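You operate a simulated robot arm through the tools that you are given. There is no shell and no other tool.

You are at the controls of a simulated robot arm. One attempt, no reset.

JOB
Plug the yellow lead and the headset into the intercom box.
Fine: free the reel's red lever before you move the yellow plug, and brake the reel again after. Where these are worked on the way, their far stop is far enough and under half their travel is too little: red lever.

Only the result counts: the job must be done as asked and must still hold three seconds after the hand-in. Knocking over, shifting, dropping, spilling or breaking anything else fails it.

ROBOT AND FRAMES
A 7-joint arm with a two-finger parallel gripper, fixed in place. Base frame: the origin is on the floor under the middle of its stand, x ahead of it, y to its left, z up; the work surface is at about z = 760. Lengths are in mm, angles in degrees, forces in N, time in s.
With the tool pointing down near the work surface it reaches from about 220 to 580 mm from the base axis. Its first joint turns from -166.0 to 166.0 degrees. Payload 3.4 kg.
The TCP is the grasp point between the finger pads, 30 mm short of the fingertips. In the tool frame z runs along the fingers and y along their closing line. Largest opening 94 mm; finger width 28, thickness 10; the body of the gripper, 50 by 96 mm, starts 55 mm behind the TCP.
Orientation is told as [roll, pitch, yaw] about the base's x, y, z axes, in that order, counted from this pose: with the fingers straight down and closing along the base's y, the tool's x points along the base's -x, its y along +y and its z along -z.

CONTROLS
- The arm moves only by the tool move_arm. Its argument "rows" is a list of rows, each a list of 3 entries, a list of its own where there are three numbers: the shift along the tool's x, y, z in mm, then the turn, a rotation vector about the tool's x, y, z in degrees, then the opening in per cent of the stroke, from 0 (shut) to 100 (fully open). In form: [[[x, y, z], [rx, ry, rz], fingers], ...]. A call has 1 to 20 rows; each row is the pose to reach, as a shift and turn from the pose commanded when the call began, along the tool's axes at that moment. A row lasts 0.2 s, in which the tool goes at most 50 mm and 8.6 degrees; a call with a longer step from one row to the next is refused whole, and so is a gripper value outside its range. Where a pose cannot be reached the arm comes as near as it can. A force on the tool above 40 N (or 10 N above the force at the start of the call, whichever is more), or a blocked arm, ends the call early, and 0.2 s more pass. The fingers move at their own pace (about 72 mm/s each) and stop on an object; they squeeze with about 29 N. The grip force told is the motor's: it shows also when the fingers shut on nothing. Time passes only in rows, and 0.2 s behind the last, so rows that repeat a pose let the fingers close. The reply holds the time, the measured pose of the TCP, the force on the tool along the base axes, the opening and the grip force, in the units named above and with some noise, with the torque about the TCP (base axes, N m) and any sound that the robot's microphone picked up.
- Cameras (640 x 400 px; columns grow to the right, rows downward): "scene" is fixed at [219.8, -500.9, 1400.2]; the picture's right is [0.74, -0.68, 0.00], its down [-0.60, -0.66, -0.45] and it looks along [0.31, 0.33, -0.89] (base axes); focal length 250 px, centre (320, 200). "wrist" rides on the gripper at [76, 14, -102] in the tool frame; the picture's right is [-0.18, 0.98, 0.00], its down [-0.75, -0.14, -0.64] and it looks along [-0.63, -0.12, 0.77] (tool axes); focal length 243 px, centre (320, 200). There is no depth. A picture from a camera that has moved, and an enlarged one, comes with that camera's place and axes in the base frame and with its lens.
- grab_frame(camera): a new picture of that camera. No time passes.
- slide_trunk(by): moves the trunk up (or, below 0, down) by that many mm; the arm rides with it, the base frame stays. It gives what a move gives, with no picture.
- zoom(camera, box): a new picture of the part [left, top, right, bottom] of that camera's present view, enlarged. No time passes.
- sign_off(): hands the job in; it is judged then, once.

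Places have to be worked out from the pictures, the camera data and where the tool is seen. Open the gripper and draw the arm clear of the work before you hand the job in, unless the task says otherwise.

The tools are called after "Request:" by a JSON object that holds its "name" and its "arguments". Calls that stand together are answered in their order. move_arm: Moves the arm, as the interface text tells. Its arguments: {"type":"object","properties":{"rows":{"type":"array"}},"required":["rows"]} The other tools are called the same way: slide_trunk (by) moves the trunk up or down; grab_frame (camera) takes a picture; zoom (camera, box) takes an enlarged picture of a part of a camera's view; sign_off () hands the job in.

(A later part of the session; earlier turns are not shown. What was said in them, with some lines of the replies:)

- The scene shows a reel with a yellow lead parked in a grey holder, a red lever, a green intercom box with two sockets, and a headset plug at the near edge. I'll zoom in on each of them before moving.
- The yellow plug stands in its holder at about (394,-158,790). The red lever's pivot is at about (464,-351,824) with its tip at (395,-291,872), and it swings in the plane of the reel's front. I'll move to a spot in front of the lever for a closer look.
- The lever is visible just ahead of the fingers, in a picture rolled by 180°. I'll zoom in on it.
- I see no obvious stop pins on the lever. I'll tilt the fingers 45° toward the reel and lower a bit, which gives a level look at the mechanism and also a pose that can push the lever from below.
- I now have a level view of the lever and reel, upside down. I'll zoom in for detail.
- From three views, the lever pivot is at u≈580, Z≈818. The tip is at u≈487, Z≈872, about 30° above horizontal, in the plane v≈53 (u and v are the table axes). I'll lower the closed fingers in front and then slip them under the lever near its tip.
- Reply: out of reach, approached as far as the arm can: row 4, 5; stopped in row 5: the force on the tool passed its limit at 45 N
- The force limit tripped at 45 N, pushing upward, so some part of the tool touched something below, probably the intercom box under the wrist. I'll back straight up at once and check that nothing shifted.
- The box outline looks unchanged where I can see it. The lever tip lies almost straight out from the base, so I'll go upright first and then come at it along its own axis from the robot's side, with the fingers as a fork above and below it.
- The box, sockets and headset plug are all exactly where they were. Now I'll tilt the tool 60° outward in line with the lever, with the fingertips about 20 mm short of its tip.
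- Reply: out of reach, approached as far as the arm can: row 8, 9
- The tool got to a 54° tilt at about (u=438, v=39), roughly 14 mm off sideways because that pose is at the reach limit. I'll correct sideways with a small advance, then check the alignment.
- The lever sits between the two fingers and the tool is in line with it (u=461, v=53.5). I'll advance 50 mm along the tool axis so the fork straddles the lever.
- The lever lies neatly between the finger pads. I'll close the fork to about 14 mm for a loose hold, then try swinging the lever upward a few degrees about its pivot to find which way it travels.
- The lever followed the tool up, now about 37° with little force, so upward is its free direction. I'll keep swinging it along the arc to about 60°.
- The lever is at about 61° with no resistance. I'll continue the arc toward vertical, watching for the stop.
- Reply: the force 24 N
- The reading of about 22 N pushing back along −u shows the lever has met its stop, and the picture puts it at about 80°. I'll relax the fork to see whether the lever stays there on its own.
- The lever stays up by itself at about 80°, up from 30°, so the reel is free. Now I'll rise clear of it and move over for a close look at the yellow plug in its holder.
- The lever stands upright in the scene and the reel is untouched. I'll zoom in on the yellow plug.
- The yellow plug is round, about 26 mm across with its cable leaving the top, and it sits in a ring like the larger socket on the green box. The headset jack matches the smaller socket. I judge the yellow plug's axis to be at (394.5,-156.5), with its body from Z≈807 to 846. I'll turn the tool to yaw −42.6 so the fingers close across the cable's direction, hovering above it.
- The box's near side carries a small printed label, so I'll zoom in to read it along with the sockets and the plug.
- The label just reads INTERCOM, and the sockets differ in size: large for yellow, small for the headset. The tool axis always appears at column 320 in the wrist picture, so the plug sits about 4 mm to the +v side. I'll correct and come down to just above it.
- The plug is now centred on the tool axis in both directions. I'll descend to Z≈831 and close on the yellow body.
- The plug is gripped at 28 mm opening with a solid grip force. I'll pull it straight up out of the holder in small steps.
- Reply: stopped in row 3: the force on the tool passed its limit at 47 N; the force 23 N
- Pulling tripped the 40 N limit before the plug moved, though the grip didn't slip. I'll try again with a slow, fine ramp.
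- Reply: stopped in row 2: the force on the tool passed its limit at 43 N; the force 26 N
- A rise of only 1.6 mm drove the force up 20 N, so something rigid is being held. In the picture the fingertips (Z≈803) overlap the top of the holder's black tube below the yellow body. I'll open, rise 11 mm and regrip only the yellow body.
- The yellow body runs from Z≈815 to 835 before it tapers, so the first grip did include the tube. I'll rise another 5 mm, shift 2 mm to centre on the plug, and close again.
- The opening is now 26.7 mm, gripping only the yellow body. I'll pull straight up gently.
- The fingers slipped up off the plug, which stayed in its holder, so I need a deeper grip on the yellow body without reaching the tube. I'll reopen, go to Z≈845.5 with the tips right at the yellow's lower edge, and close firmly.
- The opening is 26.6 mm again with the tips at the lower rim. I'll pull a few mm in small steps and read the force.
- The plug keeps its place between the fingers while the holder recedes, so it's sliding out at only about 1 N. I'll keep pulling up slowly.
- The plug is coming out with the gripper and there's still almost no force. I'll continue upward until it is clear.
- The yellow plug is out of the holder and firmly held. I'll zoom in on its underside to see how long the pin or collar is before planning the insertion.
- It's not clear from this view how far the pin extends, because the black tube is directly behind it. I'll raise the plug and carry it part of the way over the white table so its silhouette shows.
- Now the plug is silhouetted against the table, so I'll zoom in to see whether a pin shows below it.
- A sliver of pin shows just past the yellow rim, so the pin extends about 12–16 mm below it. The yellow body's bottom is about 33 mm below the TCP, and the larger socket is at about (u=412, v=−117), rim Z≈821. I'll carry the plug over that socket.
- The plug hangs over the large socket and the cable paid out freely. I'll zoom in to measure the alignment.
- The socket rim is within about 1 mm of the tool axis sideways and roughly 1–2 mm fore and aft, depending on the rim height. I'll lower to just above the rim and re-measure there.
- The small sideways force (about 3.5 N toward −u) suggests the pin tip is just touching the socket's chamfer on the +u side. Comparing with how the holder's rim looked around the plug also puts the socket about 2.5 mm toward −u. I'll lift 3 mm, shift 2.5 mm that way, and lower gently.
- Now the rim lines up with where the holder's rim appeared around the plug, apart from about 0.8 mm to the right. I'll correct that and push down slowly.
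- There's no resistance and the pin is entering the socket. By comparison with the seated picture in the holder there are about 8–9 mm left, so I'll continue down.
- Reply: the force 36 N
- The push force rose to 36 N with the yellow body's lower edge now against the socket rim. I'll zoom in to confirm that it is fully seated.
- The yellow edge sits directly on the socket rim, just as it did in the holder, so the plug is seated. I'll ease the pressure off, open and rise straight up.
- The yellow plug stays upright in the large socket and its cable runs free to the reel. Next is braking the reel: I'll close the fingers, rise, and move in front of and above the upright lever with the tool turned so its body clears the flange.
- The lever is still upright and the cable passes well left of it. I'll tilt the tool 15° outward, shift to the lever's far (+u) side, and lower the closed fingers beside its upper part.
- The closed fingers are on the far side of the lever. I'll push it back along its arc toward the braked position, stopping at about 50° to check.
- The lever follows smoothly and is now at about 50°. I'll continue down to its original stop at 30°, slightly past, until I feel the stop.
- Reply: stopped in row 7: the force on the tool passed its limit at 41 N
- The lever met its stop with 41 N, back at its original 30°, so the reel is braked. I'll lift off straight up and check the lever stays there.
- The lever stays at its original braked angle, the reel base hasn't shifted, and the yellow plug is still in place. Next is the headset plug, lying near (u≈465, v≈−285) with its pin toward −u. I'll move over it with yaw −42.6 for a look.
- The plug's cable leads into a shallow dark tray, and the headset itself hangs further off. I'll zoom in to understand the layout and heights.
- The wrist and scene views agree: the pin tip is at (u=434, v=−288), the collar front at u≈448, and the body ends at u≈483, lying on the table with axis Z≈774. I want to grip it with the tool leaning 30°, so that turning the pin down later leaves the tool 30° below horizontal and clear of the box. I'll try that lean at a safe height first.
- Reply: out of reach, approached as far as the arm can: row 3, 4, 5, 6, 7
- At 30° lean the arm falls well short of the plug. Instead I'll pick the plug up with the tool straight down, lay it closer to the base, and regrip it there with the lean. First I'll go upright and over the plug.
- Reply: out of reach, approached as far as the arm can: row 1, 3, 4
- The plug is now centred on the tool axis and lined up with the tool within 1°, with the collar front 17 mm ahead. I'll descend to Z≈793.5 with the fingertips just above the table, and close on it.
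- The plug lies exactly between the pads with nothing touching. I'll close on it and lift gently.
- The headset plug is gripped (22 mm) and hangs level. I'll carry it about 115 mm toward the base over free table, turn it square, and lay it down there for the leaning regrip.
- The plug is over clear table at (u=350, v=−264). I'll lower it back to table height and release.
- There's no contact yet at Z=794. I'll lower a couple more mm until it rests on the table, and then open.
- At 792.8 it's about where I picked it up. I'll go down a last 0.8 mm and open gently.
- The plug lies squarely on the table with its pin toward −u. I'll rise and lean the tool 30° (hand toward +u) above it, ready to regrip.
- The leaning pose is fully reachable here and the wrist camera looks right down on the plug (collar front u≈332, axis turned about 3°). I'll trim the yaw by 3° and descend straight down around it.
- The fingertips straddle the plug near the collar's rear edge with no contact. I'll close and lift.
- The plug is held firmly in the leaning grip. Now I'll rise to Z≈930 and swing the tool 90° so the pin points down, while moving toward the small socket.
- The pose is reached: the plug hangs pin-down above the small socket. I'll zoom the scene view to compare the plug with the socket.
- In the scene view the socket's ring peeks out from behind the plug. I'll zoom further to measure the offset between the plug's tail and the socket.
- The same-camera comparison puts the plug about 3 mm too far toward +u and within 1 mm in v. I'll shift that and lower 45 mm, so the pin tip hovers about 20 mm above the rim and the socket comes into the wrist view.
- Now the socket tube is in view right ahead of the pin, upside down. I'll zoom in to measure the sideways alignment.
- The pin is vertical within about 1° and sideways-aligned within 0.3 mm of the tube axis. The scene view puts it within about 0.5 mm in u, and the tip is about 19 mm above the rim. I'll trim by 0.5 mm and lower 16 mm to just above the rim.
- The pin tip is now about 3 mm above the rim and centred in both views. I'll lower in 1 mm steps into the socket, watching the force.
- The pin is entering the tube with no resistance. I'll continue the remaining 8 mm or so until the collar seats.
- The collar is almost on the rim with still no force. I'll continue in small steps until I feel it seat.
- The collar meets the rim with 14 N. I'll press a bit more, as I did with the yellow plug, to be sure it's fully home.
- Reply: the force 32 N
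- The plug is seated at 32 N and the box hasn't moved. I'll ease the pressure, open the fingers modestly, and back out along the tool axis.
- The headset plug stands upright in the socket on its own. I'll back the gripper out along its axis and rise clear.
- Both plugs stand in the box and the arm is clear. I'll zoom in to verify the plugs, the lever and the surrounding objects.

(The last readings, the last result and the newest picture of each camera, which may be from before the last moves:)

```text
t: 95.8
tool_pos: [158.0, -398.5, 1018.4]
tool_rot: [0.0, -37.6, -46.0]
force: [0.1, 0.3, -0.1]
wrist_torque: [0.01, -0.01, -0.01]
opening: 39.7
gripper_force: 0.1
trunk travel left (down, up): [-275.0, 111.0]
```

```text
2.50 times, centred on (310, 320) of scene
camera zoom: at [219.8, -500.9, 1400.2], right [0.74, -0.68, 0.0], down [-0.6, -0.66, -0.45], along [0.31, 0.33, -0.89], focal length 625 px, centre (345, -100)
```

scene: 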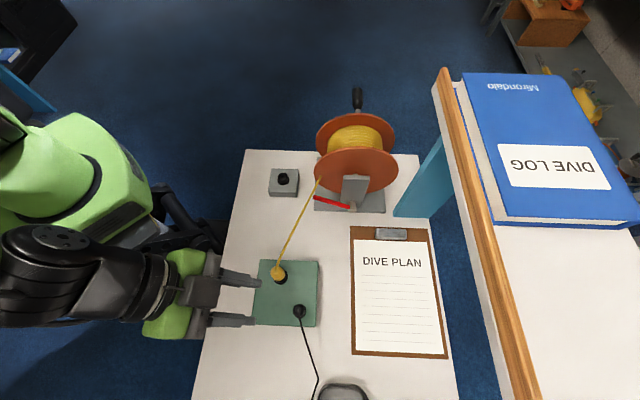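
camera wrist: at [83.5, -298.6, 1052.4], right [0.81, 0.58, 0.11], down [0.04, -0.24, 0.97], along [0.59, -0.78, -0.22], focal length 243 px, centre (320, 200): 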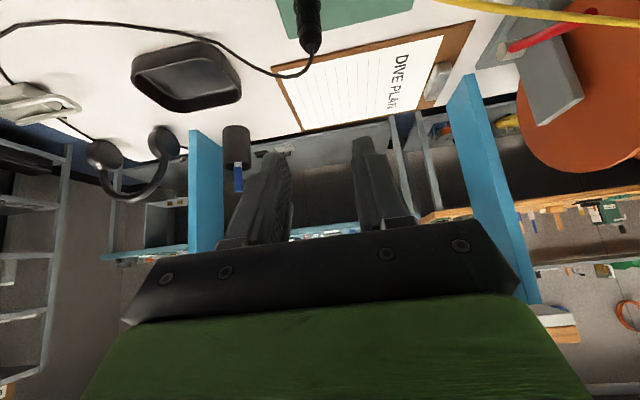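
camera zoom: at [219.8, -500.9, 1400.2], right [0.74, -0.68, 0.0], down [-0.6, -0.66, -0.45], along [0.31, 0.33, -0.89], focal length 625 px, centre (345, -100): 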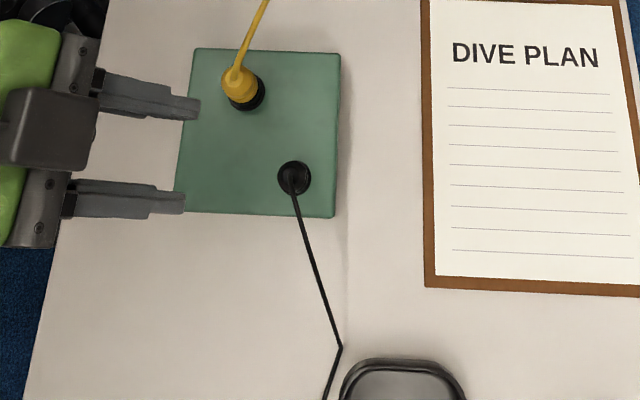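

The lever, reel, holder, box, tray and clipboard all match their starting places, and both plugs stand in their sockets. I'll open the gripper and draw the arm further up and away before handing in.

Request:
{"name": "move_arm", "arguments": {"rows": [[[-12, 0, -16], [0, 0, 0], 60], [[-24, 0, -32], [0, 0, 0], 80], [[-36.6, 0, -47.4], [0, 0, 0], 100], [[-36.6, 0, -47.4], [0, 7.5, 0], 100], [[-36.6, 0, -47.4], [0, 15, 0], 100], [[-36.6, 0, -47.4], [0, 22, 0], 100], [[-36.6, 0, -47.4], [0, 22, 0], 100], [[-36.6, 0, -47.4], [0, 22, 0], 100]]}}

Request:
{"name": "zoom", "arguments": {"camera": "scene", "box": [230, 130, 410, 340]}}

Request:
{"name": "grab_frame", "arguments": {"camera": "wrist"}}

```text
t: 97.6
tool_pos: [157.1, -398.0, 1079.1]
tool_rot: [0.0, -15.9, -45.9]
force: [0.6, 0.8, -0.5]
wrist_torque: [0.0, 0.03, -0.01]
opening: 93.9
gripper_force: 0.1
trunk travel left (down, up): [-275.0, 111.0]
```

```text
1.90 times, centred on (320, 235) of scene
camera zoom: at [219.8, -500.9, 1400.2], right [0.74, -0.68, 0.0], down [-0.6, -0.66, -0.45], along [0.31, 0.33, -0.89], focal length 476 px, centre (320, 133)
```

zoom: 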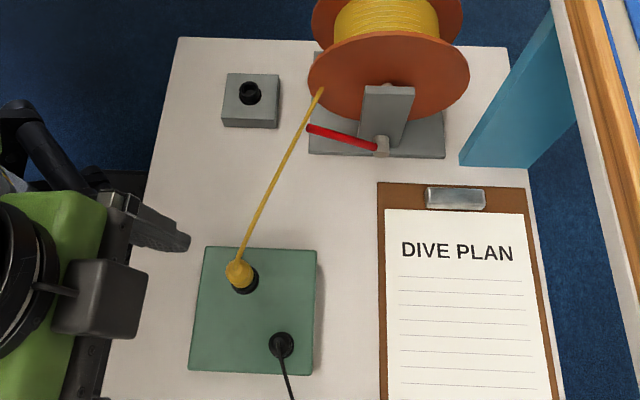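

```text
taken
camera wrist: at [96.9, -314.8, 1155.4], right [0.83, 0.56, 0.05], down [0.28, -0.49, 0.82], along [0.48, -0.67, -0.57], focal length 243 px, centre (320, 200)
```

wrist: 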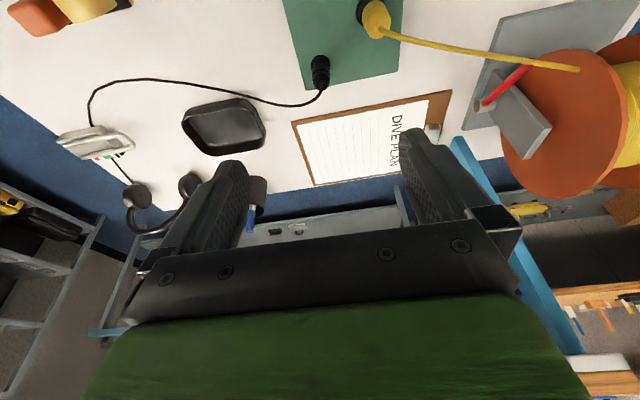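

Both plugs are seated upright in the intercom box, the red lever is back at its braked stop, and nothing else has moved. The gripper is open and the arm is clear, so I'm handing in.

Request:
{"name": "sign_off", "arguments": {}}

```text
The job is handed in.
```

The job is handed in: both leads are plugged into the intercom box and the reel is braked again. The hand-in gave no verdict, so this is based on my last pictures and readings.

- **Red lever:** I swung it from about 30° up to its far stop at about 80° before touching the yellow plug. After the plug was seated, I pushed it back down to its original stop.
- **Yellow lead:** it sits in the larger socket, pressed home at about 36 N. The cable paid out freely from the reel.
- **Headset:** its plug sits in the smaller socket, pressed home at about 32 N. I had to set the plug down once on clear table, closer to the base, to regrip it at the right angle.
- **Bumps:** early on, part of the tool or wrist hit something below it, probably the intercom box, at about 45 N. My first pull on the yellow plug also clamped its holder. I compared pictures afterwards, and the box, holder, reel, tray and clipboard were where they started.

The gripper is open and the arm is drawn up clear of the work.
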